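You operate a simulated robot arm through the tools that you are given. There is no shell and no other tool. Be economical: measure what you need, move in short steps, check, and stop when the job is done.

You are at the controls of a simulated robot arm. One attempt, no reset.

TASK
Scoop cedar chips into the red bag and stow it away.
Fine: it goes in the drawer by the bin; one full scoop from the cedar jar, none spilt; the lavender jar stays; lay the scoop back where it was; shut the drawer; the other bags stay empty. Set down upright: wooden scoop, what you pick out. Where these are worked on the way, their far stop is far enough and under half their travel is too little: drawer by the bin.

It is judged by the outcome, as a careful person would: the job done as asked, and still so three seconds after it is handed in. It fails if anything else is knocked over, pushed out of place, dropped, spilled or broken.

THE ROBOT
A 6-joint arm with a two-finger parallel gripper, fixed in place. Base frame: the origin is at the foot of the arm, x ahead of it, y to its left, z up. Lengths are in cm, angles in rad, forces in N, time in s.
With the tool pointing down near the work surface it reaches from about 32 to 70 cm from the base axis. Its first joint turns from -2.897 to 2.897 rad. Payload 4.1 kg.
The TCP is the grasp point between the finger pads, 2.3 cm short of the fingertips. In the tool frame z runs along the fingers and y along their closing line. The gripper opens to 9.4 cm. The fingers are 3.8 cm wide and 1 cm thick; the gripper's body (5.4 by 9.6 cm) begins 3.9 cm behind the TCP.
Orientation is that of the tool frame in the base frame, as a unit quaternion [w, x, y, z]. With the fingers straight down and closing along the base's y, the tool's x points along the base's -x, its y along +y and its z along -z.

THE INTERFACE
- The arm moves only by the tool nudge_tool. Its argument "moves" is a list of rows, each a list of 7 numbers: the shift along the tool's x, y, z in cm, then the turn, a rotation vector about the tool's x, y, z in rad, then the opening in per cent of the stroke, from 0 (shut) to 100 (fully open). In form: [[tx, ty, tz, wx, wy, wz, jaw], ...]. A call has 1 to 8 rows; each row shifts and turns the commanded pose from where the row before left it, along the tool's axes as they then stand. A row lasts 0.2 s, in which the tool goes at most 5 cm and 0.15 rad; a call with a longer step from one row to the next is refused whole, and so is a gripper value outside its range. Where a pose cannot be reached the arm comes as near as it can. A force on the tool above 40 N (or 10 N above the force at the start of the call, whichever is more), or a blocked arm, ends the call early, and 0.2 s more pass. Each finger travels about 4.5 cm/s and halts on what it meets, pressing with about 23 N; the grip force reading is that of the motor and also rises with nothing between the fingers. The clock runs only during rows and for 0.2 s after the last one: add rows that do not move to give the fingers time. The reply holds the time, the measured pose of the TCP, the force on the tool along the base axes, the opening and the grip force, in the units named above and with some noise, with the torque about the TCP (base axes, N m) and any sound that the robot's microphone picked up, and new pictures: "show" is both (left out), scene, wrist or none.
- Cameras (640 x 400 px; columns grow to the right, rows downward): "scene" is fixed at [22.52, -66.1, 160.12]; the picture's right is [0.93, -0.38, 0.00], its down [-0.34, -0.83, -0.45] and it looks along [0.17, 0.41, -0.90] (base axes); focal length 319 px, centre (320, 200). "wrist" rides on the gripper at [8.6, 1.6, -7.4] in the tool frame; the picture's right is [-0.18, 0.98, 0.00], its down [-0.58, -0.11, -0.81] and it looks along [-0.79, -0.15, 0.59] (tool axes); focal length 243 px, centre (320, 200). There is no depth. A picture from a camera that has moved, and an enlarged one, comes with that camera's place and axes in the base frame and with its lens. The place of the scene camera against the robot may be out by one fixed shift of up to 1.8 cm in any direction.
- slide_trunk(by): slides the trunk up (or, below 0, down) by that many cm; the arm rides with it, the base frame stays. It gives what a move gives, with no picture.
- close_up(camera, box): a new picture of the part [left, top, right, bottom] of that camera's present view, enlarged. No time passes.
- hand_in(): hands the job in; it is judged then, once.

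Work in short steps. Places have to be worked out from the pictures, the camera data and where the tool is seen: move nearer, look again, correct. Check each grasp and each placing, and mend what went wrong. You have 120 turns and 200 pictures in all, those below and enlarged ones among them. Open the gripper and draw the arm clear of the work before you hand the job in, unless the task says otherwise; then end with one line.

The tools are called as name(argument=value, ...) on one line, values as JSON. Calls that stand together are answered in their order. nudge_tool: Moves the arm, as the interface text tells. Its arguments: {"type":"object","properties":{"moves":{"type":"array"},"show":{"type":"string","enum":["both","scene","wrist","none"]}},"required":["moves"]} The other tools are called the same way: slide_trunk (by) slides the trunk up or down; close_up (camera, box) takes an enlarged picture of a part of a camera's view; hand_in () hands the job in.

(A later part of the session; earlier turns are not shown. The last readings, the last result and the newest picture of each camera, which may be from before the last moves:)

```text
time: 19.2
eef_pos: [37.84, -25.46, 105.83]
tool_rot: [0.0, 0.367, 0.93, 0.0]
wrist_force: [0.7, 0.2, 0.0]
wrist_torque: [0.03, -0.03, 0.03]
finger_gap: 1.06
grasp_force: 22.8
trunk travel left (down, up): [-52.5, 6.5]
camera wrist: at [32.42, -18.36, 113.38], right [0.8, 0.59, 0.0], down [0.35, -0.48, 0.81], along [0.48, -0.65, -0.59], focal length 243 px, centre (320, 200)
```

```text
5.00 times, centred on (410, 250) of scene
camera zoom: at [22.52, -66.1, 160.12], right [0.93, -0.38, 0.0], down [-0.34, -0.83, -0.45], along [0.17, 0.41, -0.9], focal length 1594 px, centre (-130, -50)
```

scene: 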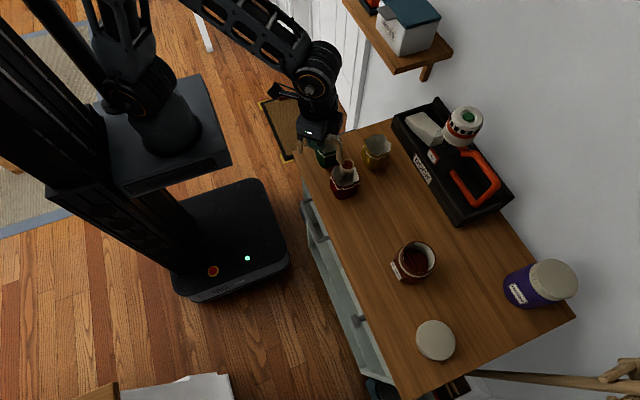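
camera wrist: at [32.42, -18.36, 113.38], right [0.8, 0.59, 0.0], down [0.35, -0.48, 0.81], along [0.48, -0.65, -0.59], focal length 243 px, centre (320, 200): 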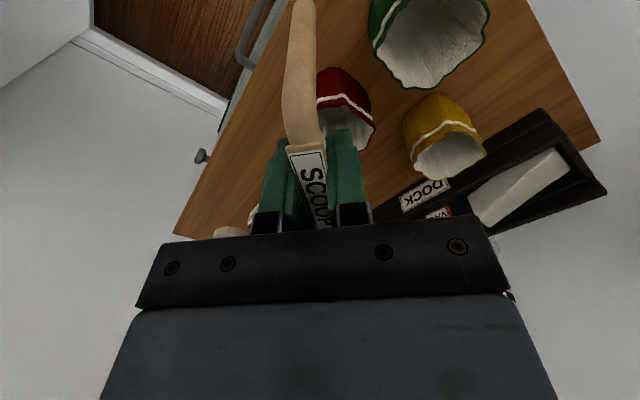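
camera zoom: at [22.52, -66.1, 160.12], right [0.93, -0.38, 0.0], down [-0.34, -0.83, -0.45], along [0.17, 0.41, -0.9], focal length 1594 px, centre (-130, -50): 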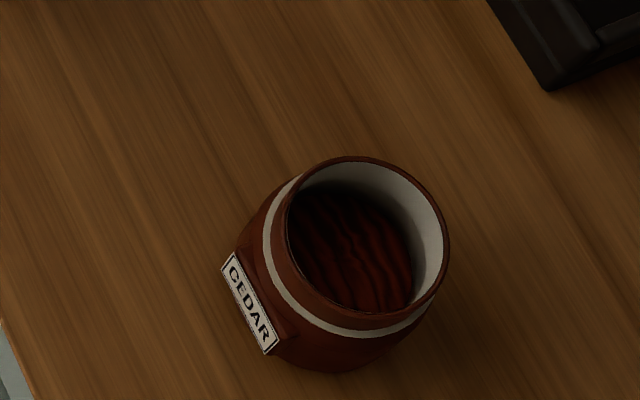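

Bowl sits over the bag mouth, with the lip side biased correctly. I begin rolling about the handle axis while compensating so the bowl stays in place.

nudge_tool(moves=[[0, -1.046, 0.079, -0.15, 0, 0, 0], [0, -1.046, 0.079, -0.15, 0, 0, 0], [0, -1.046, 0.079, -0.15, 0, 0, 0], [0, 0, 0, 0, 0, 0, 0]], show="scene")

close_up(camera="scene", box=[300, 120, 428, 200])

```text
time: 20.2
eef_pos: [35.52, -27.67, 105.26]
tool_rot: [0.083, 0.357, 0.907, 0.209]
wrist_force: [-0.2, 0.1, -1.0]
wrist_torque: [0.02, 0.02, 0.01]
finger_gap: 1.08
grasp_force: 23.2
trunk travel left (down, up): [-52.5, 6.5]
```

scene: 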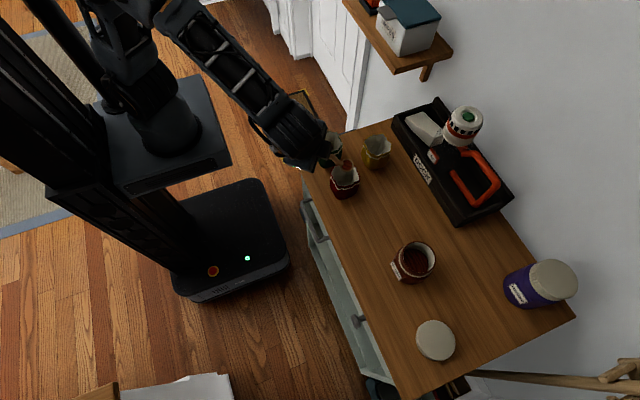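

```text
5.00 times, centred on (364, 160) of scene
camera zoom: at [22.52, -66.1, 160.12], right [0.93, -0.38, 0.0], down [-0.34, -0.83, -0.45], along [0.17, 0.41, -0.9], focal length 1594 px, centre (100, 400)
```

zoom: 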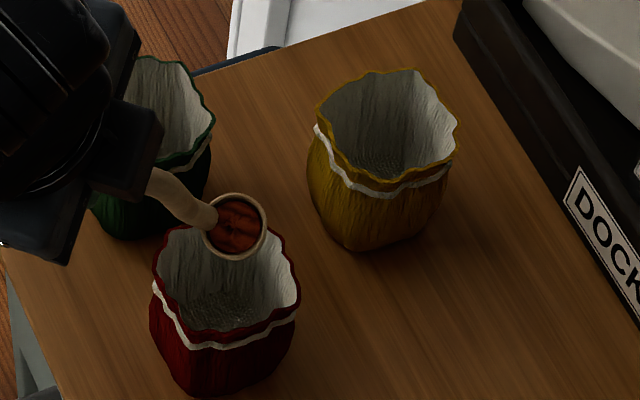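

The roll is at about 26°, the bowl holds its place and the chips are still in it. I continue rolling.

nudge_tool(moves=[[0, -1.046, 0.079, -0.15, 0, 0, 0], [0, -1.046, 0.079, -0.15, 0, 0, 0], [0, -1.046, 0.079, -0.15, 0, 0, 0], [0, -1.046, 0.079, -0.15, 0, 0, 0], [0, 0, 0, 0, 0, 0, 0]], show="none")

close_up(camera="scene", box=[300, 120, 428, 200])

```text
time: 21.4
eef_pos: [33.5, -29.9, 102.45]
tool_rot: [0.184, 0.316, 0.805, 0.466]
wrist_force: [0.6, -0.5, -0.2]
wrist_torque: [-0.02, -0.01, -0.01]
finger_gap: 1.11
grasp_force: 22.7
trunk travel left (down, up): [-52.5, 6.5]
```

```text
5.00 times, centred on (364, 160) of scene
camera zoom: at [22.52, -66.1, 160.12], right [0.93, -0.38, 0.0], down [-0.34, -0.83, -0.45], along [0.17, 0.41, -0.9], focal length 1594 px, centre (100, 400)
```

zoom: 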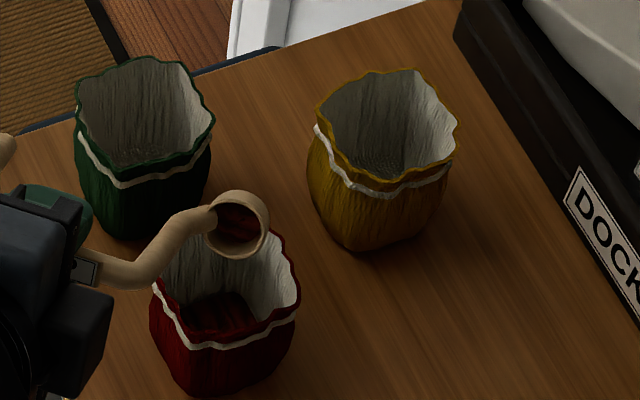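

Chips are landing in the red bag. I keep rolling past 90° to empty the bowl.

nudge_tool(moves=[[0, -1.046, 0.079, -0.15, 0, 0, 0], [0, -1.046, 0.079, -0.15, 0, 0, 0], [0, -1.046, 0.079, -0.15, 0, 0, 0], [0, -1.046, 0.079, -0.15, 0, 0, 0], [0, 0, 0, 0, 0, 0, 0], [0, 0, 0, 0, 0, 0, 0]], show="scene")

close_up(camera="scene", box=[300, 120, 428, 200])

```text
time: 22.8
eef_pos: [32.85, -30.32, 98.44]
tool_rot: [0.269, 0.248, 0.632, 0.683]
wrist_force: [0.6, -0.3, -0.6]
wrist_torque: [0.04, 0.04, -0.03]
finger_gap: 1.09
grasp_force: 22.8
trunk travel left (down, up): [-52.5, 6.5]
```

scene: 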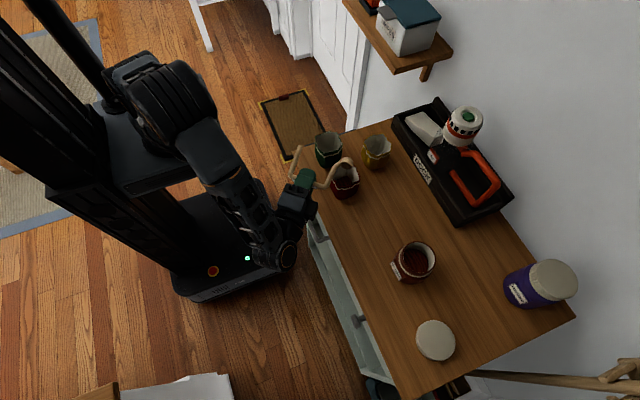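

```text
5.00 times, centred on (364, 160) of scene
camera zoom: at [22.52, -66.1, 160.12], right [0.93, -0.38, 0.0], down [-0.34, -0.83, -0.45], along [0.17, 0.41, -0.9], focal length 1594 px, centre (100, 400)
```

zoom: 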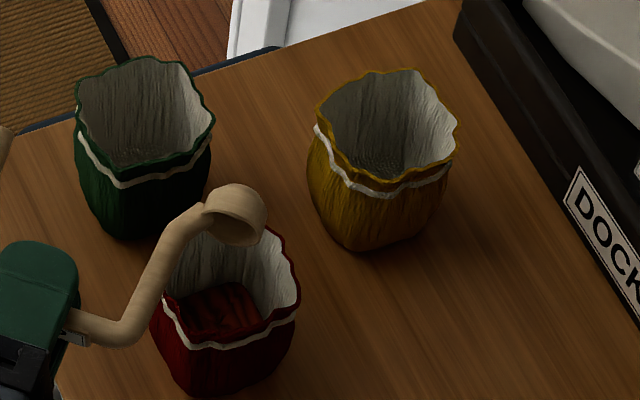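

Rolled to about 95° and no spill is visible. A little further makes sure the bowl is empty.

nudge_tool(moves=[[0, -1.046, 0.079, -0.15, 0, 0, 0], [0, -1.046, 0.079, -0.15, 0, 0, 0], [0, -1.046, 0.079, -0.15, 0, 0, 0], [0, 0, 0, 0, 0, 0, 0], [0, 0, 0, 0, 0, 0, 0]], show="none")

close_up(camera="scene", box=[300, 120, 428, 200])

```text
time: 24.0
eef_pos: [34.3, -27.19, 95.64]
tool_rot: [0.305, 0.218, 0.535, 0.757]
wrist_force: [0.0, 0.5, -0.2]
wrist_torque: [-0.02, 0.02, -0.02]
finger_gap: 1.06
grasp_force: 23.4
out of reach, approached as far as the arm can: row 2, 3
trunk travel left (down, up): [-52.5, 6.5]
```

```text
5.00 times, centred on (364, 160) of scene
camera zoom: at [22.52, -66.1, 160.12], right [0.93, -0.38, 0.0], down [-0.34, -0.83, -0.45], along [0.17, 0.41, -0.9], focal length 1594 px, centre (100, 400)
```

zoom: 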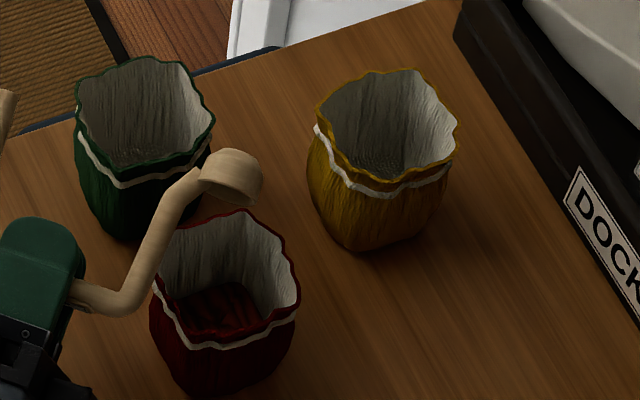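

The arm reached its limit there, and the bowl now faces well downward. I unroll by the same steps and check the pose.

nudge_tool(moves=[[0, 1.046, 0.078, 0.15, 0, 0, 0], [0, 1.046, 0.078, 0.15, 0, 0, 0], [0, 1.046, 0.078, 0.15, 0, 0, 0], [0, 0, 0, 0, 0, 0, 0]], show="none")

close_up(camera="scene", box=[300, 120, 428, 200])

```text
time: 25.0
eef_pos: [33.95, -27.49, 98.6]
tool_rot: [0.247, 0.281, 0.69, 0.619]
wrist_force: [-0.2, -0.4, 0.1]
wrist_torque: [0.01, 0.02, 0.0]
finger_gap: 1.09
grasp_force: 22.7
trunk travel left (down, up): [-52.5, 6.5]
```

```text
5.00 times, centred on (364, 160) of scene
camera zoom: at [22.52, -66.1, 160.12], right [0.93, -0.38, 0.0], down [-0.34, -0.83, -0.45], along [0.17, 0.41, -0.9], focal length 1594 px, centre (100, 400)
```

zoom: 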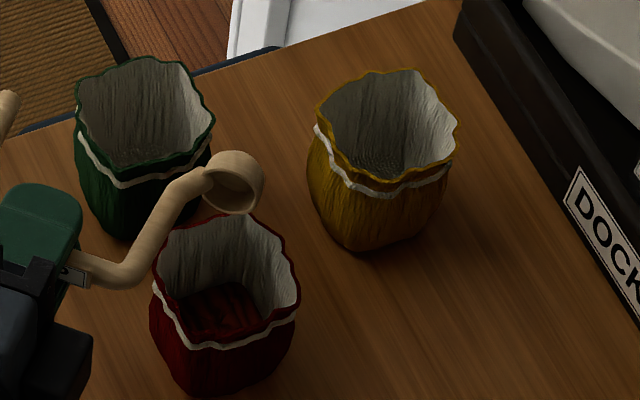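

The bowl is empty and the chips sit in the red bag. About 1.46 rad of roll remains, so I unroll the rest while rising a bit.

nudge_tool(moves=[[0, 2.0, 0.08, 0.15, 0, 0, 0], [0, 2.0, 0.08, 0.15, 0, 0, 0], [0, 1.5, 0.08, 0.15, 0, 0, 0], [0, 1.05, 0.08, 0.15, 0, 0, 0], [0, 1.05, 0.08, 0.15, 0, 0, 0], [0, 1.05, 0.08, 0.15, 0, 0, 0], [0, 1.05, 0.08, 0.15, 0, 0, 0], [0, 1.05, 0.08, 0.15, 0, 0, 0]], show="none")

nudge_tool(moves=[[0, 0, 0, 0.129, 0, 0, 0], [0, 0, 0, 0.129, 0, 0, 0], [0, 0, 0, 0, 0, 0, 0]], show="scene")

close_up(camera="scene", box=[300, 120, 428, 200])

```text
time: 26.8
eef_pos: [37.94, -23.27, 106.97]
tool_rot: [0.046, 0.372, 0.919, 0.121]
wrist_force: [-0.3, -0.5, -0.6]
wrist_torque: [-0.01, 0.01, -0.02]
finger_gap: 1.09
grasp_force: 22.7
trunk travel left (down, up): [-52.5, 6.5]
```

```text
time: 27.6
eef_pos: [38.01, -23.54, 106.9]
tool_rot: [-0.002, 0.375, 0.927, 0.001]
wrist_force: [-0.4, -0.3, 0.2]
wrist_torque: [0.0, 0.02, 0.01]
finger_gap: 1.07
grasp_force: 23.3
trunk travel left (down, up): [-52.5, 6.5]
```

scene: 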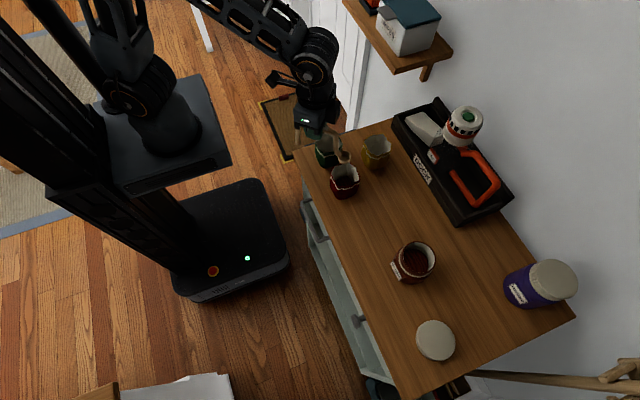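

```text
5.00 times, centred on (364, 160) of scene
camera zoom: at [22.52, -66.1, 160.12], right [0.93, -0.38, 0.0], down [-0.34, -0.83, -0.45], along [0.17, 0.41, -0.9], focal length 1594 px, centre (100, 400)
```

zoom: 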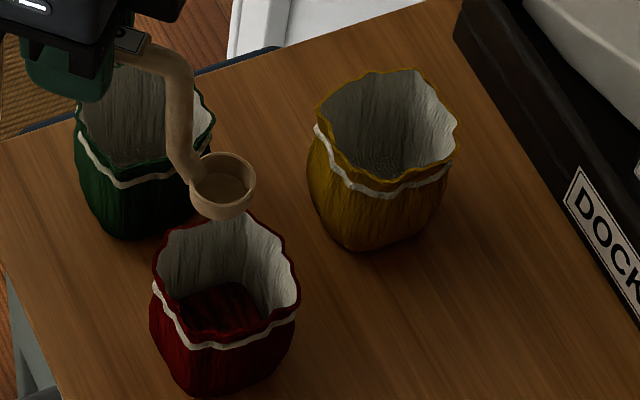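

The scoop is upright and empty again. I bring it back over its original spot at height, then undo the yaw.

nudge_tool(moves=[[-3.5, -1.36, -0.4, 0, 0, 0, 0], [-3.5, -1.36, -0.4, 0, 0, 0, 0], [-3.5, -1.36, 0, 0, 0, 0, 0], [-3.5, -1.36, 0, 0, 0, 0, 0], [-3.5, -1.36, 0, 0, 0, 0, 0], [0, 0, 0, 0, 0, -0.15, 0], [0, 0, 0, 0, 0, -0.15, 0], [0, 0, 0, 0, 0, -0.15, 0]], show="none")

nudge_tool(moves=[[0, 0, 0, 0, 0, -0.15, 0], [0, 0, 0, 0, 0, -0.15, 0], [0, 0, 0, 0, 0, -0.019, 0], [0, 0, 0, 0, 0, 0, 0]], show="wrist")

```text
time: 29.4
eef_pos: [46.03, -40.65, 107.49]
tool_rot: [-0.002, 0.156, 0.988, 0.002]
wrist_force: [-0.3, -1.1, -1.0]
wrist_torque: [0.03, 0.03, 0.02]
finger_gap: 1.07
grasp_force: 22.8
trunk travel left (down, up): [-52.5, 6.5]
```

```text
time: 30.4
eef_pos: [45.9, -40.64, 107.52]
tool_rot: [-0.001, -0.001, 1.0, 0.004]
wrist_force: [0.3, 0.0, -0.4]
wrist_torque: [-0.02, 0.0, 0.02]
finger_gap: 1.06
grasp_force: 23.3
trunk travel left (down, up): [-52.5, 6.5]
camera wrist: at [37.14, -39.02, 115.07], right [0.18, 0.98, 0.01], down [0.58, -0.11, 0.8], along [0.79, -0.14, -0.59], focal length 243 px, centre (320, 200)
```

wrist: 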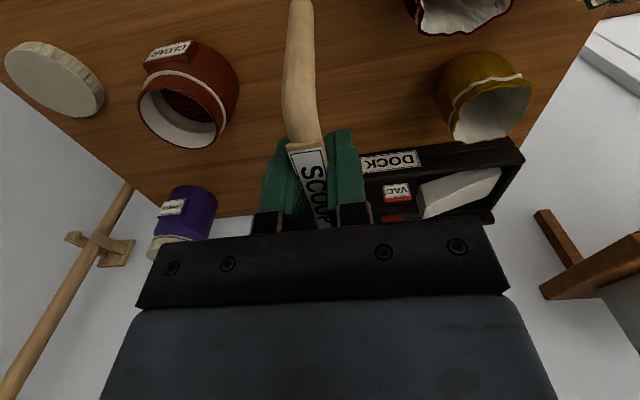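

It is squarely above its original spot. I descend, finishing slowly.

nudge_tool(moves=[[0, 0.05, 3, 0.008, 0, 0, 0], [0, 0, 4, 0, 0, 0, 0], [0, 0, 3.5, 0, 0, 0, 0], [0, 0, 1.5, 0, 0, 0, 0], [0, 0, 0.4, 0, 0, 0, 0], [0, 0, 0.3, 0, 0, 0, 0], [0, 0, 0, 0, 0, 0, 0]], show="none")

close_up(camera="scene", box=[320, 150, 480, 260])

```text
time: 32.0
eef_pos: [45.69, -40.69, 94.93]
tool_rot: [0.0, 0.0, 1.0, -0.001]
wrist_force: [-0.6, -0.5, 6.5]
wrist_torque: [-0.02, -0.34, -0.06]
finger_gap: 1.08
grasp_force: 23.3
trunk travel left (down, up): [-52.5, 6.5]
```

```text
3.64 times, centred on (400, 205) of scene
camera zoom: at [22.52, -66.1, 160.12], right [0.93, -0.38, 0.0], down [-0.34, -0.83, -0.45], along [0.17, 0.41, -0.9], focal length 1160 px, centre (29, 182)
```

zoom: 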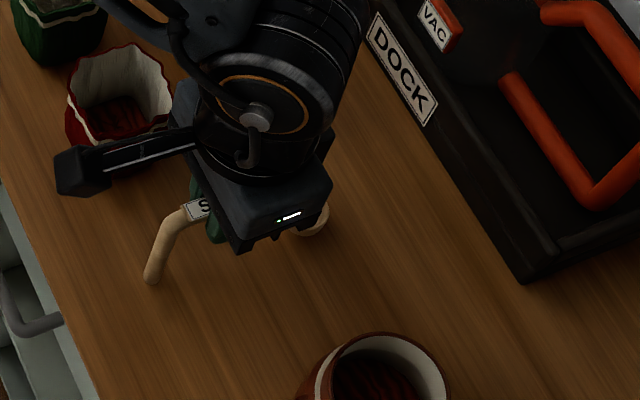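

Contact at the bowl (6.5 N). I back off slightly and open the jaws to release it.

nudge_tool(moves=[[0, 0.1, 0, 0, 0, 0, 4], [0, 0, 0, 0, 0, 0, 14], [0, 0, 0, 0, 0, 0, 30], [0, 0, 0, 0, 0, 0, 48], [0, 0, 0, 0, 0, 0, 48], [0, 0, 0, 0, 0, 0, 48]], show="wrist")

nudge_tool(moves=[[0, 0, -2, 0, 0, 0, 48], [0, 0, -4, 0, 0, 0, 48], [0, 0, -4, 0, 0, 0, 48], [3, 0, -2, 0, 0, 0, 48], [4, 0, 0, 0, 0, 0, 48], [4, 0, 0, 0, 0, 0, 48]])

close_up(camera="scene", box=[320, 150, 480, 260])

```text
time: 33.4
eef_pos: [45.73, -40.47, 94.86]
tool_rot: [-0.001, -0.001, 1.0, -0.001]
wrist_force: [0.3, 1.4, 0.1]
wrist_torque: [-0.01, 0.0, 0.0]
finger_gap: 4.49
grasp_force: 0.0
trunk travel left (down, up): [-52.5, 6.5]
camera wrist: at [37.01, -38.88, 102.44], right [0.18, 0.98, 0.0], down [0.58, -0.11, 0.81], along [0.79, -0.15, -0.59], focal length 243 px, centre (320, 200)
```

wrist: 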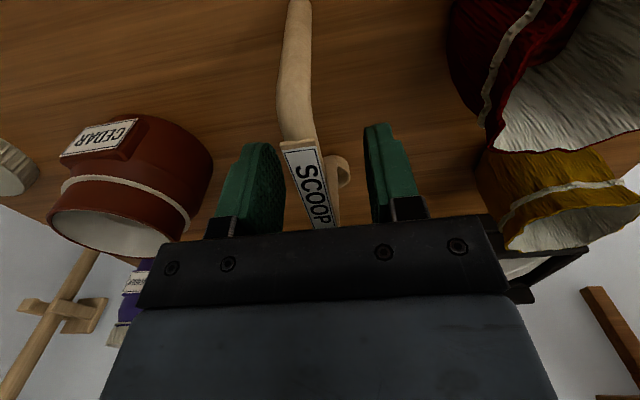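

```text
time: 34.8
eef_pos: [34.89, -40.48, 107.07]
tool_rot: [0.0, -0.001, 1.0, -0.001]
wrist_force: [-0.8, 0.4, -0.8]
wrist_torque: [-0.02, 0.0, -0.02]
finger_gap: 4.51
grasp_force: 0.0
trunk travel left (down, up): [-52.5, 6.5]
camera wrist: at [26.24, -38.92, 114.58], right [0.18, 0.98, 0.0], down [0.58, -0.11, 0.81], along [0.79, -0.15, -0.59], focal length 243 px, centre (320, 200)
```

scene: 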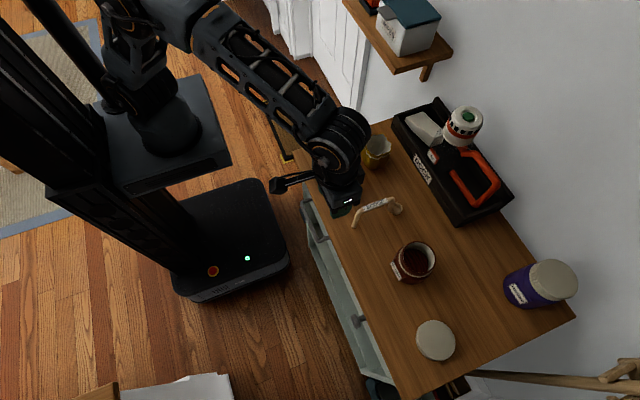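
wrist: 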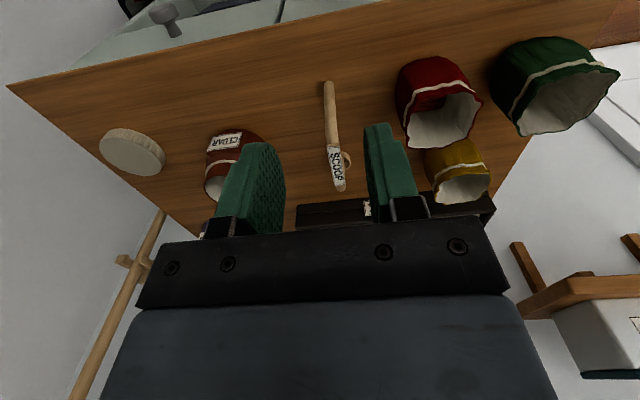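

```text
3.64 times, centred on (400, 205) of scene
camera zoom: at [22.52, -66.1, 160.12], right [0.93, -0.38, 0.0], down [-0.34, -0.83, -0.45], along [0.17, 0.41, -0.9], focal length 1160 px, centre (29, 182)
```

zoom: 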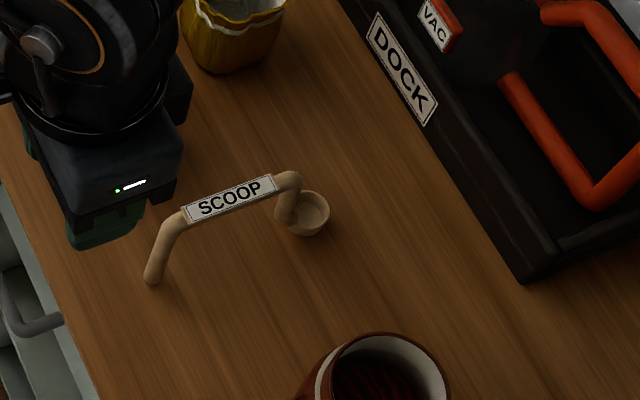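

The scoop is back where it was and upright. For the bar handle I back off in front of the counter and turn the tool to point forward with the jaws closing vertically.

nudge_tool(moves=[[3.3, 2.4, 0, 0, 0, 0, 48], [3.3, 2.4, 0, 0, 0, 0, 48], [3.3, 2.4, 0, 0, 0, 0, 48], [3, 2.3, 0, 0, 0, 0, 48], [0, 0, 0, 0, 0, 0.15, 48], [0, 0, 0, 0, 0, 0.15, 48], [0, 0, 0, 0, 0, 0.15, 48], [0, 0, 0, 0, 0, 0.15, 48]], show="none")

nudge_tool(moves=[[0, 0, 0, 0, 0, 0.15, 48], [0, 0, 0, 0, 0, 0.15, 48], [0, 0, 0, 0, 0, 0.15, 48], [0, 0, 0, 0, 0, 0.15, 48], [0, 0, 0, 0, 0, 0.15, 48], [0, 0, 0, 0, 0, 0.15, 48], [0, 0, 0, 0, 0, 0.071, 48], [0, 0, 0, 0, 0, 0, 48]], show="none")

```text
time: 36.6
eef_pos: [21.89, -30.8, 106.82]
tool_rot: [-0.002, 0.296, 0.955, -0.002]
wrist_force: [-0.7, 0.2, 0.1]
wrist_torque: [0.0, -0.01, -0.01]
finger_gap: 4.52
grasp_force: 0.0
trunk travel left (down, up): [-52.5, 6.5]
```

```text
time: 38.4
eef_pos: [21.94, -30.91, 106.91]
tool_rot: [0.001, 0.707, 0.707, -0.001]
wrist_force: [-0.3, 1.1, 0.6]
wrist_torque: [0.03, -0.02, -0.02]
finger_gap: 4.51
grasp_force: 0.1
trunk travel left (down, up): [-52.5, 6.5]
```

The yaw is done. Now I tilt the tool forward by 1.2 rad in place.

nudge_tool(moves=[[0, 0, 0, -0.15, 0, 0, 48], [0, 0, 0, -0.15, 0, 0, 48], [0, 0, 0, -0.15, 0, 0, 48], [0, 0, 0, -0.15, 0, 0, 48], [0, 0, 0, -0.15, 0, 0, 48], [0, 0, 0, -0.15, 0, 0, 48], [0, 0, 0, -0.15, 0, 0, 48], [0, 0, 0, -0.15, 0, 0, 48]])

```text
time: 40.2
eef_pos: [21.94, -30.98, 106.94]
tool_rot: [0.4, 0.583, 0.585, 0.399]
wrist_force: [0.7, -0.9, -0.3]
wrist_torque: [0.01, -0.05, 0.04]
finger_gap: 4.51
grasp_force: 0.0
trunk travel left (down, up): [-52.5, 6.5]
camera wrist: at [15.46, -22.29, 111.25], right [0.36, -0.18, 0.92], down [-0.79, -0.58, 0.19], along [0.5, -0.79, -0.35], focal length 243 px, centre (320, 200)
```

scene: 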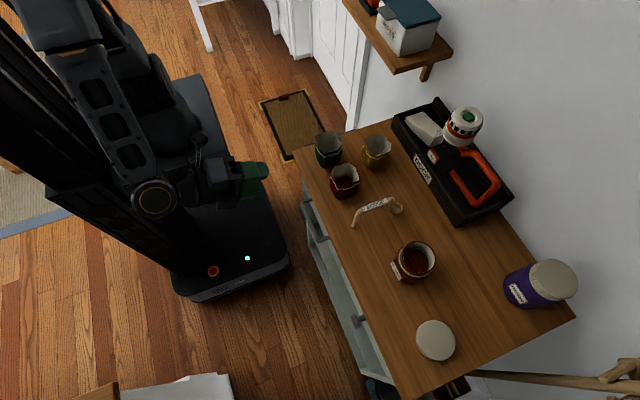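
wrist: 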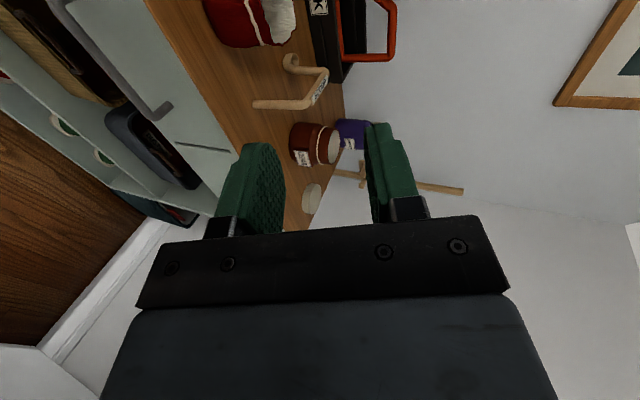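

The orientation is reached. I slide the trunk down so the gripper is level with the bar handle; it stays well clear at x≈22.

slide_trunk(by=-15)

slide_trunk(by=-14)

nudge_tool(moves=[[0, 0, 0, 0, 0, 0, 48]])

close_up(camera="wrist", box=[0, 0, 320, 200])

```text
time: 42.0
eef_pos: [21.93, -30.93, 91.91]
tool_rot: [0.399, 0.583, 0.585, 0.399]
wrist_force: [0.2, 0.6, -0.3]
wrist_torque: [0.04, 0.03, -0.02]
finger_gap: 4.52
grasp_force: 0.0
trunk travel left (down, up): [-37.5, 21.5]
```

```text
time: 43.6
eef_pos: [21.91, -31.0, 78.11]
tool_rot: [0.399, 0.583, 0.585, 0.398]
wrist_force: [-0.1, 0.8, 0.9]
wrist_torque: [0.01, -0.03, 0.02]
finger_gap: 4.51
grasp_force: 0.0
trunk travel left (down, up): [-23.5, 35.5]
```

```text
time: 44.0
eef_pos: [21.86, -30.89, 78.03]
tool_rot: [0.399, 0.584, 0.584, 0.398]
wrist_force: [0.0, -1.2, 0.2]
wrist_torque: [0.0, 0.02, 0.0]
finger_gap: 4.51
grasp_force: 0.2
trunk travel left (down, up): [-23.5, 35.5]
camera wrist: at [15.47, -22.28, 82.27], right [0.36, -0.18, 0.92], down [-0.79, -0.58, 0.19], along [0.5, -0.79, -0.35], focal length 243 px, centre (320, 200)
```

scene: 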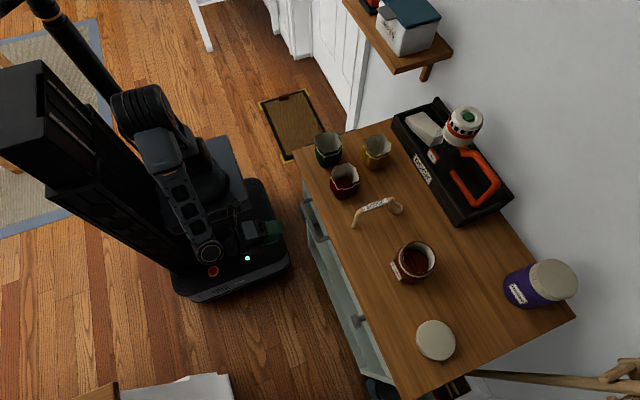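
wrist: 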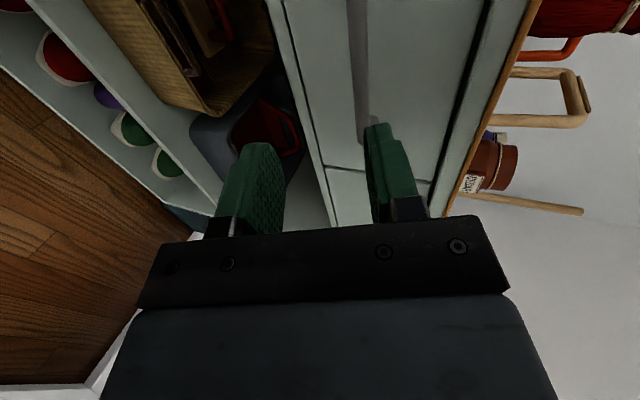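

```text
2.00 times, centred on (160, 100) of wrist
camera zoom: at [15.47, -22.28, 82.27], right [0.36, -0.18, 0.92], down [-0.79, -0.58, 0.19], along [0.5, -0.79, -0.35], focal length 485 px, centre (640, 400)
```

zoom: 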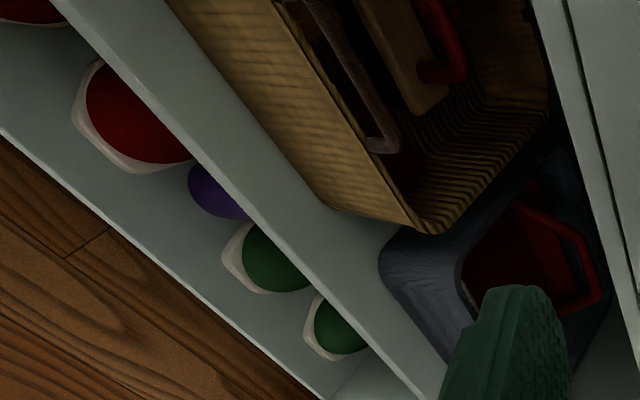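

The drawer front spans z≈69–84 and the bar sits at x≈32.2, z≈77.1. I line up along the tool axis and approach partway.

nudge_tool(moves=[[0, 2.84, 0, 0, 0, 0, 48], [0, 0, 3, 0, 0, 0, 48], [0, 0, 2.5, 0, 0, 0, 48], [0, 0, 0, 0, 0, 0, 48]])

close_up(camera="wrist", box=[200, 0, 520, 230])

close_up(camera="scene", box=[240, 180, 368, 270])

```text
time: 45.0
eef_pos: [28.17, -30.98, 78.48]
tool_rot: [0.398, 0.584, 0.584, 0.399]
wrist_force: [0.5, 0.4, 0.1]
wrist_torque: [0.02, 0.0, -0.04]
finger_gap: 4.5
grasp_force: 0.1
trunk travel left (down, up): [-23.5, 35.5]
camera wrist: at [21.82, -22.29, 82.85], right [0.36, -0.18, 0.92], down [-0.79, -0.58, 0.19], along [0.5, -0.79, -0.35], focal length 243 px, centre (320, 200)
```

scene: 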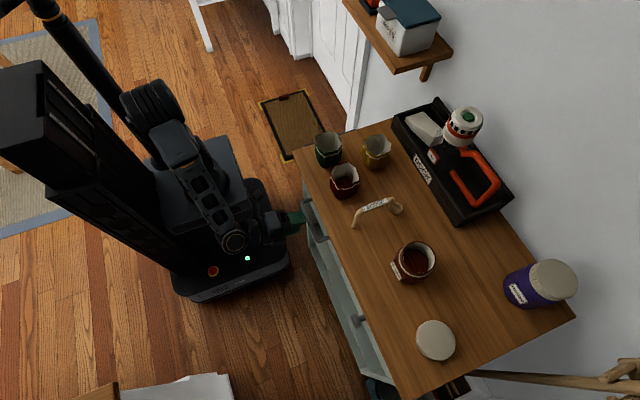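
wrist: 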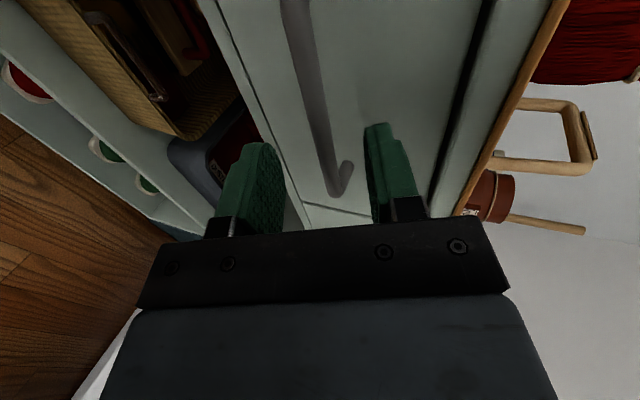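

```text
1.74 times, centred on (360, 115) of wrist
camera zoom: at [21.82, -22.29, 82.85], right [0.36, -0.18, 0.92], down [-0.79, -0.58, 0.19], along [0.5, -0.79, -0.35], focal length 422 px, centre (250, 348)
```

zoom: 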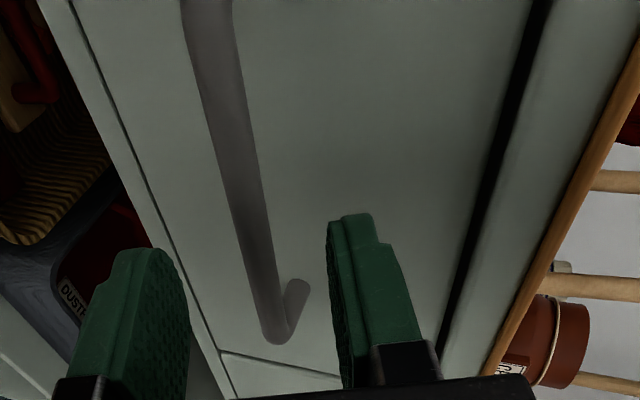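

```text
4.44 times, centred on (304, 225) of scene
camera zoom: at [22.52, -66.1, 160.12], right [0.93, -0.38, 0.0], down [-0.34, -0.83, -0.45], along [0.17, 0.41, -0.9], focal length 1417 px, centre (391, 89)
```

zoom: 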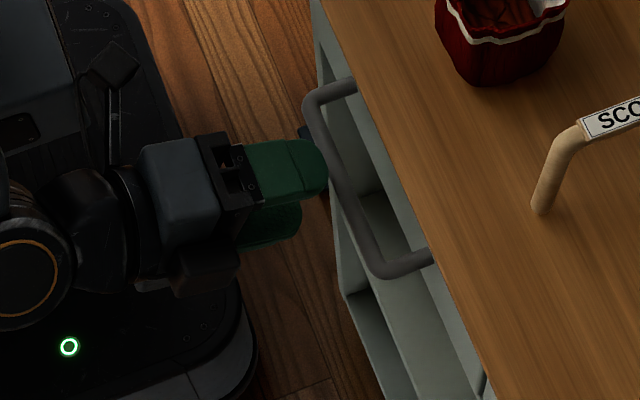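

The bar lies on the tool's forward line, so I advance 3.9 cm to straddle it and check.

nudge_tool(moves=[[0, 0, 2, 0, 0, 0, 48], [0, 0, 1.9, 0, 0, 0, 48], [0, 0, 0, 0, 0, 0, 48]], show="none")

close_up(camera="wrist", box=[200, 0, 520, 230])

close_up(camera="scene", box=[240, 180, 368, 270])

```text
time: 45.8
eef_pos: [31.78, -30.79, 77.35]
tool_rot: [0.399, 0.583, 0.585, 0.398]
wrist_force: [-0.4, -0.2, 0.5]
wrist_torque: [0.0, 0.0, -0.01]
finger_gap: 4.5
grasp_force: 0.0
trunk travel left (down, up): [-23.5, 35.5]
```

```text
1.74 times, centred on (360, 115) of wrist
camera zoom: at [25.36, -22.17, 81.59], right [0.36, -0.18, 0.92], down [-0.79, -0.58, 0.19], along [0.5, -0.79, -0.35], focal length 422 px, centre (250, 348)
```

zoom: 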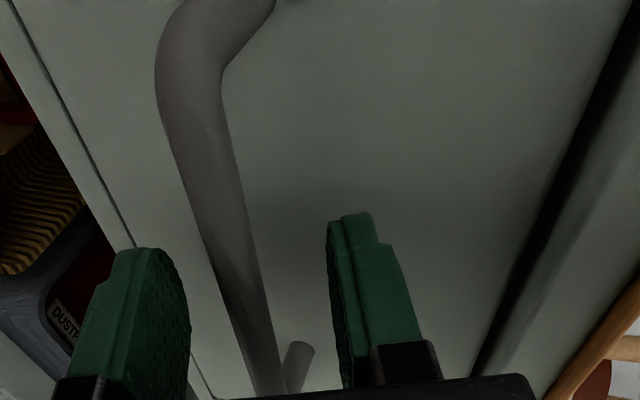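

```text
4.44 times, centred on (304, 225) of scene
camera zoom: at [22.52, -66.1, 160.12], right [0.93, -0.38, 0.0], down [-0.34, -0.83, -0.45], along [0.17, 0.41, -0.9], focal length 1417 px, centre (391, 89)
```

zoom: 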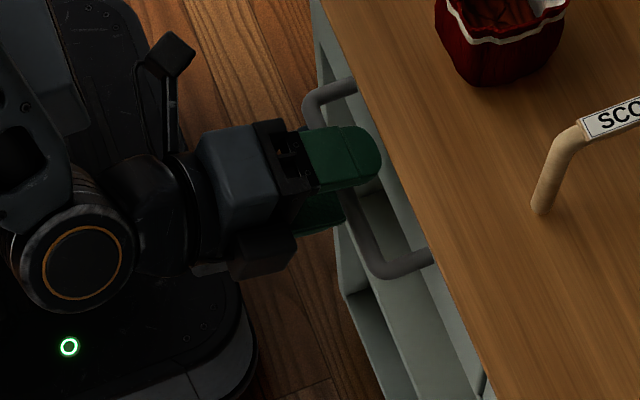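

The bar passes right through the grasp point. I close the jaws on it.

nudge_tool(moves=[[0, 0, 0, 0, 0, 0, 30], [0, 0, 0, 0, 0, 0, 12], [0, 0, 0, 0, 0, 0, 0], [0, 0, 0, 0, 0, 0, 0], [0, 0, 0, 0, 0, 0, 0]], show="none")

```text
time: 47.0
eef_pos: [31.83, -30.79, 77.29]
tool_rot: [0.398, 0.584, 0.585, 0.398]
wrist_force: [-6.4, 1.1, -14.4]
wrist_torque: [-0.6, 0.12, -0.14]
finger_gap: 1.16
grasp_force: 45.6
trunk travel left (down, up): [-23.5, 35.5]
```

Gripped on the bar (gap 1.16). I ease the vertical offset by 0.2 cm and pull straight out along -x.

nudge_tool(moves=[[0, -0.2, 0, 0, 0, 0, 0], [0, -0.36, -0.93, 0, 0, 0, 0], [0, -0.54, -1.4, 0, 0, 0, 0], [0, -0.54, -1.4, 0, 0, 0, 0], [0, -0.54, -1.4, 0, 0, 0, 0], [0, -0.54, -1.4, 0, 0, 0, 0], [0, 0, 0, 0, 0, 0, 0]], show="scene")

```text
time: 48.6
eef_pos: [24.65, -30.79, 77.19]
tool_rot: [0.401, 0.581, 0.586, 0.399]
wrist_force: [0.0, 13.3, 33.6]
wrist_torque: [0.68, -0.22, 0.36]
finger_gap: 1.19
grasp_force: 44.8
trunk travel left (down, up): [-23.5, 35.5]
```

scene: 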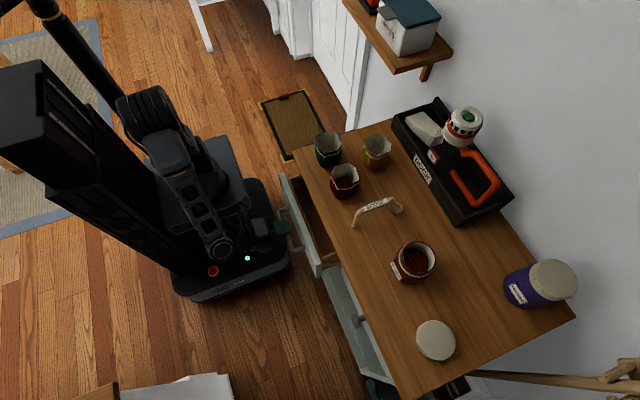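

The drawer is moving (about 7 cm). Vertical force has built up, so I relieve it slightly and continue pulling.

nudge_tool(moves=[[0.05, 0.12, 0, 0, 0, 0, 0], [0, -0.36, -0.93, 0, 0, 0, 0], [0, -0.54, -1.4, 0, 0, 0, 0], [0, -0.54, -1.4, 0, 0, 0, 0], [0, -0.54, -1.4, 0, 0, 0, 0], [0, 0, 0, 0, 0, 0, 0]], show="scene")

```text
time: 50.0
eef_pos: [19.16, -30.96, 77.1]
tool_rot: [0.399, 0.582, 0.585, 0.398]
wrist_force: [-1.2, 3.8, 20.3]
wrist_torque: [-0.01, -0.13, 0.19]
finger_gap: 1.15
grasp_force: 44.5
trunk travel left (down, up): [-23.5, 35.5]
```

scene: 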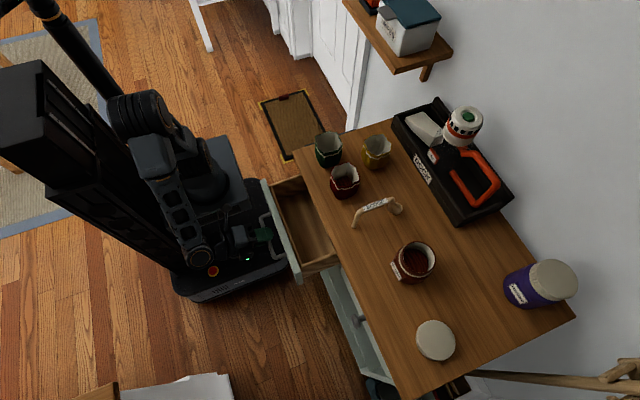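

It is open 12.7 cm so far and still runs freely. I keep pulling toward the stop.

nudge_tool(moves=[[0, 0.08, 0, 0, 0, 0, 0], [0, -0.36, -0.93, 0, 0, 0, 0], [0, -0.54, -1.4, 0, 0, 0, 0], [0, -0.54, -1.4, 0, 0, 0, 0], [0, -0.54, -1.4, 0, 0, 0, 0], [0, 0, 0, 0, 0, 0, 0]], show="scene")

close_up(camera="scene", box=[220, 160, 380, 290])

```text
time: 51.4
eef_pos: [13.61, -30.8, 77.2]
tool_rot: [0.398, 0.583, 0.586, 0.399]
wrist_force: [-1.3, 11.3, -7.4]
wrist_torque: [-0.73, 0.08, -1.05]
finger_gap: 1.17
grasp_force: 45.4
trunk travel left (down, up): [-23.5, 35.5]
```

scene: 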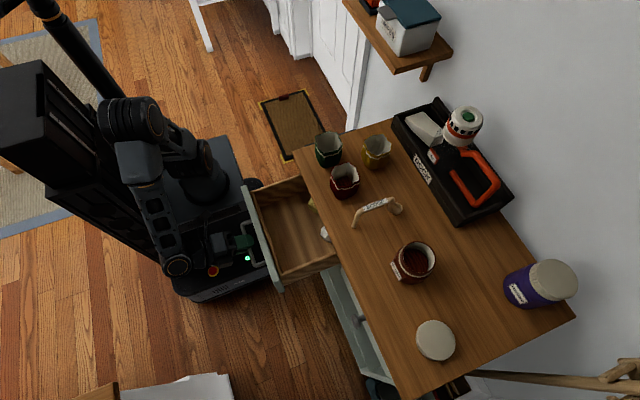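

```text
3.08 times, centred on (300, 225) of scene
camera zoom: at [22.52, -66.1, 160.12], right [0.93, -0.38, 0.0], down [-0.34, -0.83, -0.45], along [0.17, 0.41, -0.9], focal length 981 px, centre (382, 123)
```

zoom: 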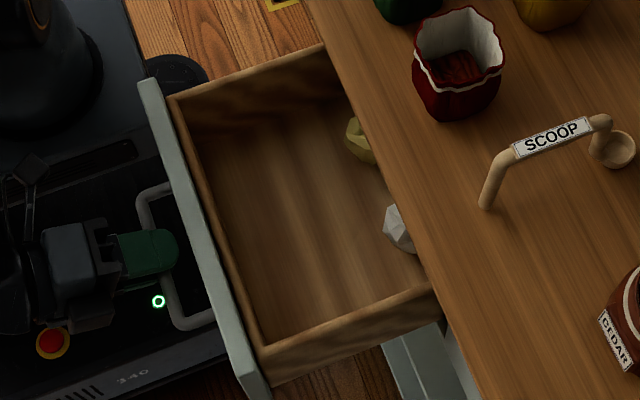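

It is open 18 cm and the interior front area is empty (two small items at the back). I try a little more travel, watching force, to be sure it's well past half.

nudge_tool(moves=[[0, -0.36, -0.93, 0, 0, 0, 0], [0, -0.36, -0.93, 0, 0, 0, 0], [0, -0.36, -0.93, 0, 0, 0, 0], [0, 0, 0, 0, 0, 0, 0]], show="scene")

close_up(camera="scene", box=[220, 160, 380, 290])

```text
time: 52.4
eef_pos: [10.73, -30.74, 77.17]
tool_rot: [0.397, 0.583, 0.586, 0.399]
wrist_force: [-0.7, 21.3, -28.5]
wrist_torque: [-0.59, 0.12, -0.36]
finger_gap: 1.18
grasp_force: 45.0
trunk travel left (down, up): [-23.5, 35.5]
```

scene: 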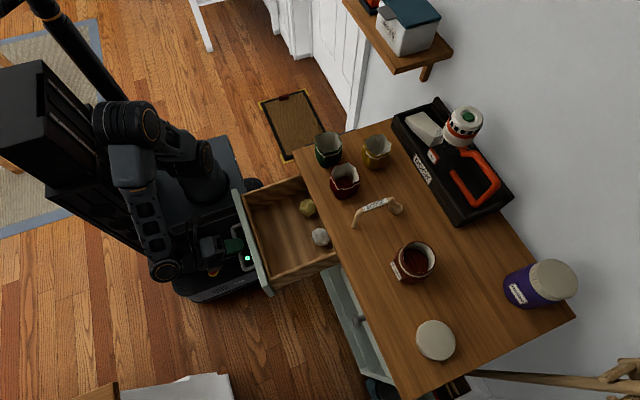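

```text
3.08 times, centred on (300, 225) of scene
camera zoom: at [22.52, -66.1, 160.12], right [0.93, -0.38, 0.0], down [-0.34, -0.83, -0.45], along [0.17, 0.41, -0.9], focal length 981 px, centre (382, 123)
```

zoom: 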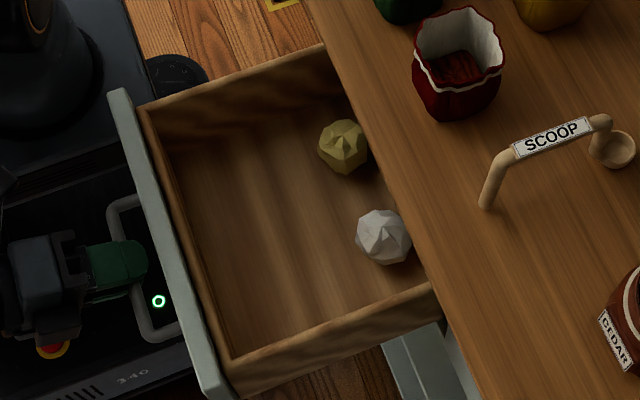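

Open 21 cm, comfortably past half. I release the bar and back off.

nudge_tool(moves=[[0.05, 0.15, 0, 0, 0, 0, 10], [0, 0, 0, 0, 0, 0, 30], [0, 0, 0, 0, 0, 0, 48], [0, 0, 0, 0, 0, 0, 48], [0, 0, -1.5, 0, 0, 0, 48], [0, 0, -2, 0, 0, 0, 48], [0, 0, -1, 0, 0, 0, 48], [0, 0, 0, 0, 0, 0, 48]], show="scene")

```text
time: 54.2
eef_pos: [6.58, -30.94, 79.23]
tool_rot: [0.399, 0.583, 0.585, 0.399]
wrist_force: [-0.7, 0.0, 0.1]
wrist_torque: [0.0, 0.05, 0.0]
finger_gap: 4.54
grasp_force: 0.0
trunk travel left (down, up): [-23.5, 35.5]
```

scene: 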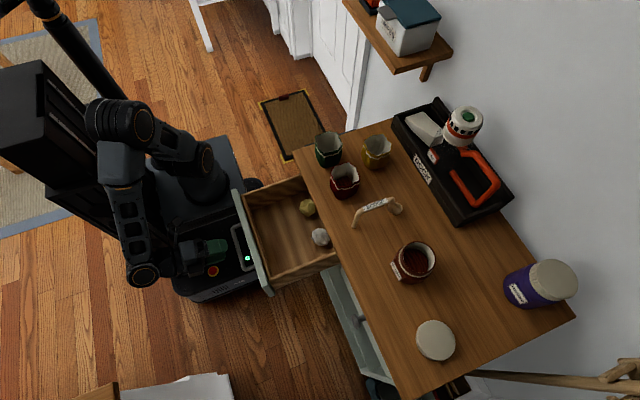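

Before raising the trunk I check that the arm's mounting platform can't catch the open drawer.

close_up(camera="scene", box=[120, 60, 300, 300])

```text
1.67 times, centred on (210, 180) of scene
camera zoom: at [22.52, -66.1, 160.12], right [0.93, -0.38, 0.0], down [-0.34, -0.83, -0.45], along [0.17, 0.41, -0.9], focal length 532 px, centre (503, 233)
```

zoom: 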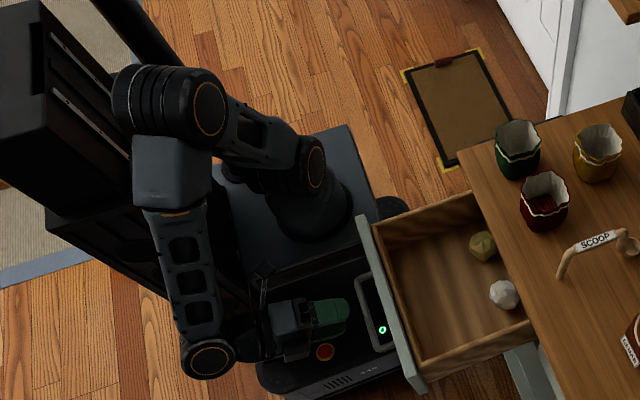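

The platform edge works out at y≈-8.5, while the drawer begins at y≈-14, so there is clearance. I raise the trunk.

slide_trunk(by=5)

slide_trunk(by=24)

```text
time: 55.1
eef_pos: [6.46, -30.87, 84.15]
tool_rot: [0.399, 0.583, 0.585, 0.398]
wrist_force: [-0.4, 0.4, -0.1]
wrist_torque: [-0.02, 0.03, -0.01]
finger_gap: 4.51
grasp_force: 0.1
trunk travel left (down, up): [-28.5, 30.5]
```

```text
time: 57.6
eef_pos: [6.56, -30.88, 108.16]
tool_rot: [0.398, 0.583, 0.585, 0.399]
wrist_force: [-0.3, 0.4, 0.0]
wrist_torque: [-0.02, -0.01, -0.05]
finger_gap: 4.53
grasp_force: 0.0
trunk travel left (down, up): [-52.5, 6.5]
```

Trunk is up. I move forward to x≈22 and bring the tool back to pointing down.

nudge_tool(moves=[[0, 1.4, 3.6, 0, 0, 0, 60], [0, 1.4, 3.6, 0, 0, 0, 80], [0, 1.4, 3.6, 0, 0, 0, 100], [0, 1.4, 3.6, 0, 0, 0, 100], [0, 0, 0, 0.15, 0, 0, 100], [0, 0, 0, 0.15, 0, 0, 100], [0, 0, 0, 0.15, 0, 0, 100], [0, 0, 0, 0.15, 0, 0, 100]], show="none")

nudge_tool(moves=[[0, 0, 0, 0.15, 0, 0, 100], [0, 0, 0, 0.15, 0, 0, 100], [0, 0, 0, 0.15, 0, 0, 100], [0, 0, 0, 0.15, 0, 0, 100], [0, 0, 0, 0, 0, 0, 100]])

```text
time: 59.4
eef_pos: [21.84, -30.86, 107.99]
tool_rot: [0.208, 0.675, 0.677, 0.207]
wrist_force: [0.0, 0.6, -0.5]
wrist_torque: [-0.01, -0.02, 0.02]
finger_gap: 9.38
grasp_force: 0.1
trunk travel left (down, up): [-52.5, 6.5]
```

```text
time: 60.6
eef_pos: [21.91, -30.99, 108.04]
tool_rot: [-0.001, 0.707, 0.708, -0.001]
wrist_force: [0.7, 0.7, -0.3]
wrist_torque: [0.02, -0.02, 0.0]
finger_gap: 9.4
grasp_force: 0.1
trunk travel left (down, up): [-52.5, 6.5]
camera wrist: at [23.52, -22.24, 115.58], right [0.98, -0.18, 0.0], down [-0.1, -0.58, 0.81], along [-0.15, -0.79, -0.59], focal length 243 px, centre (320, 200)
```

scene: 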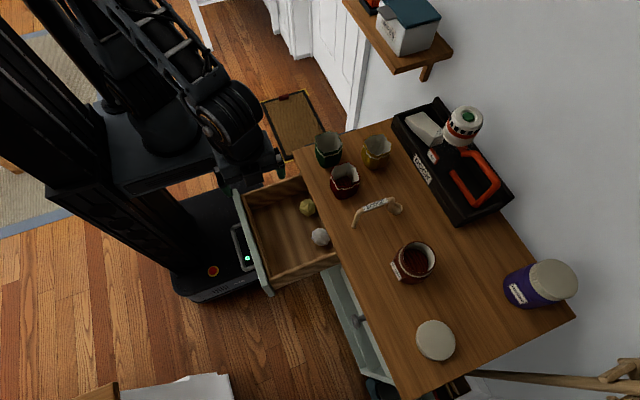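
wrist: 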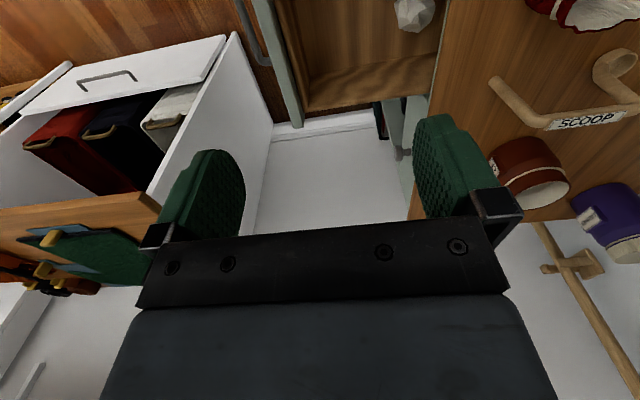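

Tool is down, jaws closing along x and fully open. I move above the red bag.

nudge_tool(moves=[[0.1, 4, 0, 0, 0, 0, 100], [0.1, 4, 0, 0, 0, 0, 100], [0.1, 4, 0, 0, 0, 0, 100], [0.1, 4, 0, 0, 0, 0, 100], [0.1, 3.8, 2, 0, 0, 0, 100], [0, 0, 2, 0, 0, 0, 100], [0, 0, 0, 0, 0, 0, 100]])

close_up(camera="scene", box=[290, 110, 418, 200])

```text
time: 62.2
eef_pos: [41.69, -30.59, 104.11]
tool_rot: [0.0, 0.707, 0.708, -0.001]
wrist_force: [-0.3, -0.1, -0.4]
wrist_torque: [0.02, 0.02, 0.01]
finger_gap: 9.42
grasp_force: 0.1
trunk travel left (down, up): [-52.5, 6.5]
camera wrist: at [43.19, -21.85, 111.61], right [0.98, -0.18, 0.0], down [-0.11, -0.58, 0.81], along [-0.15, -0.79, -0.59], focal length 243 px, centre (320, 200)
```

scene: 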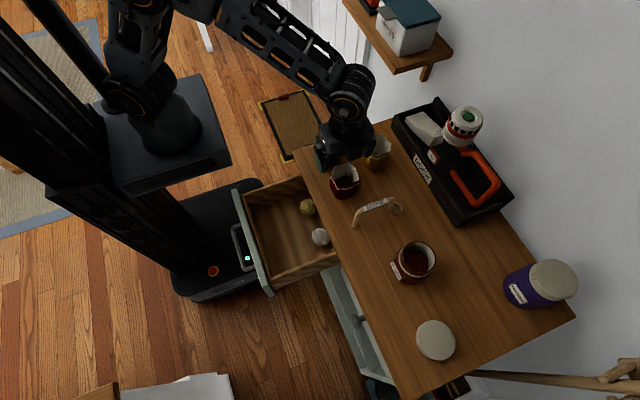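
wrist: 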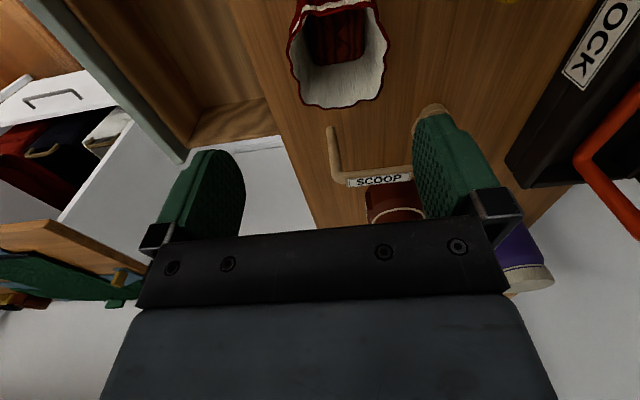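

```text
4.44 times, centred on (354, 155) of scene
camera zoom: at [22.52, -66.1, 160.12], right [0.93, -0.38, 0.0], down [-0.34, -0.83, -0.45], along [0.17, 0.41, -0.9], focal length 1417 px, centre (169, 400)
```

zoom: 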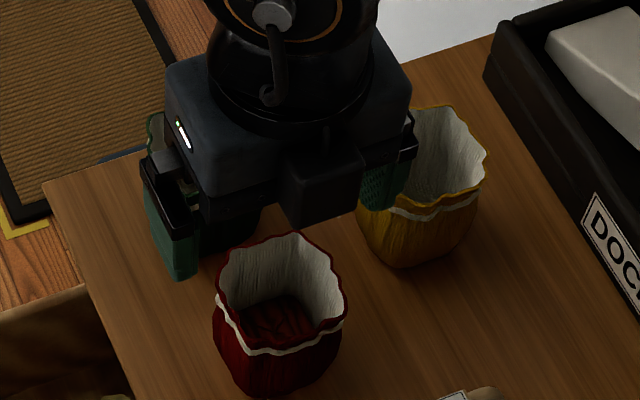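

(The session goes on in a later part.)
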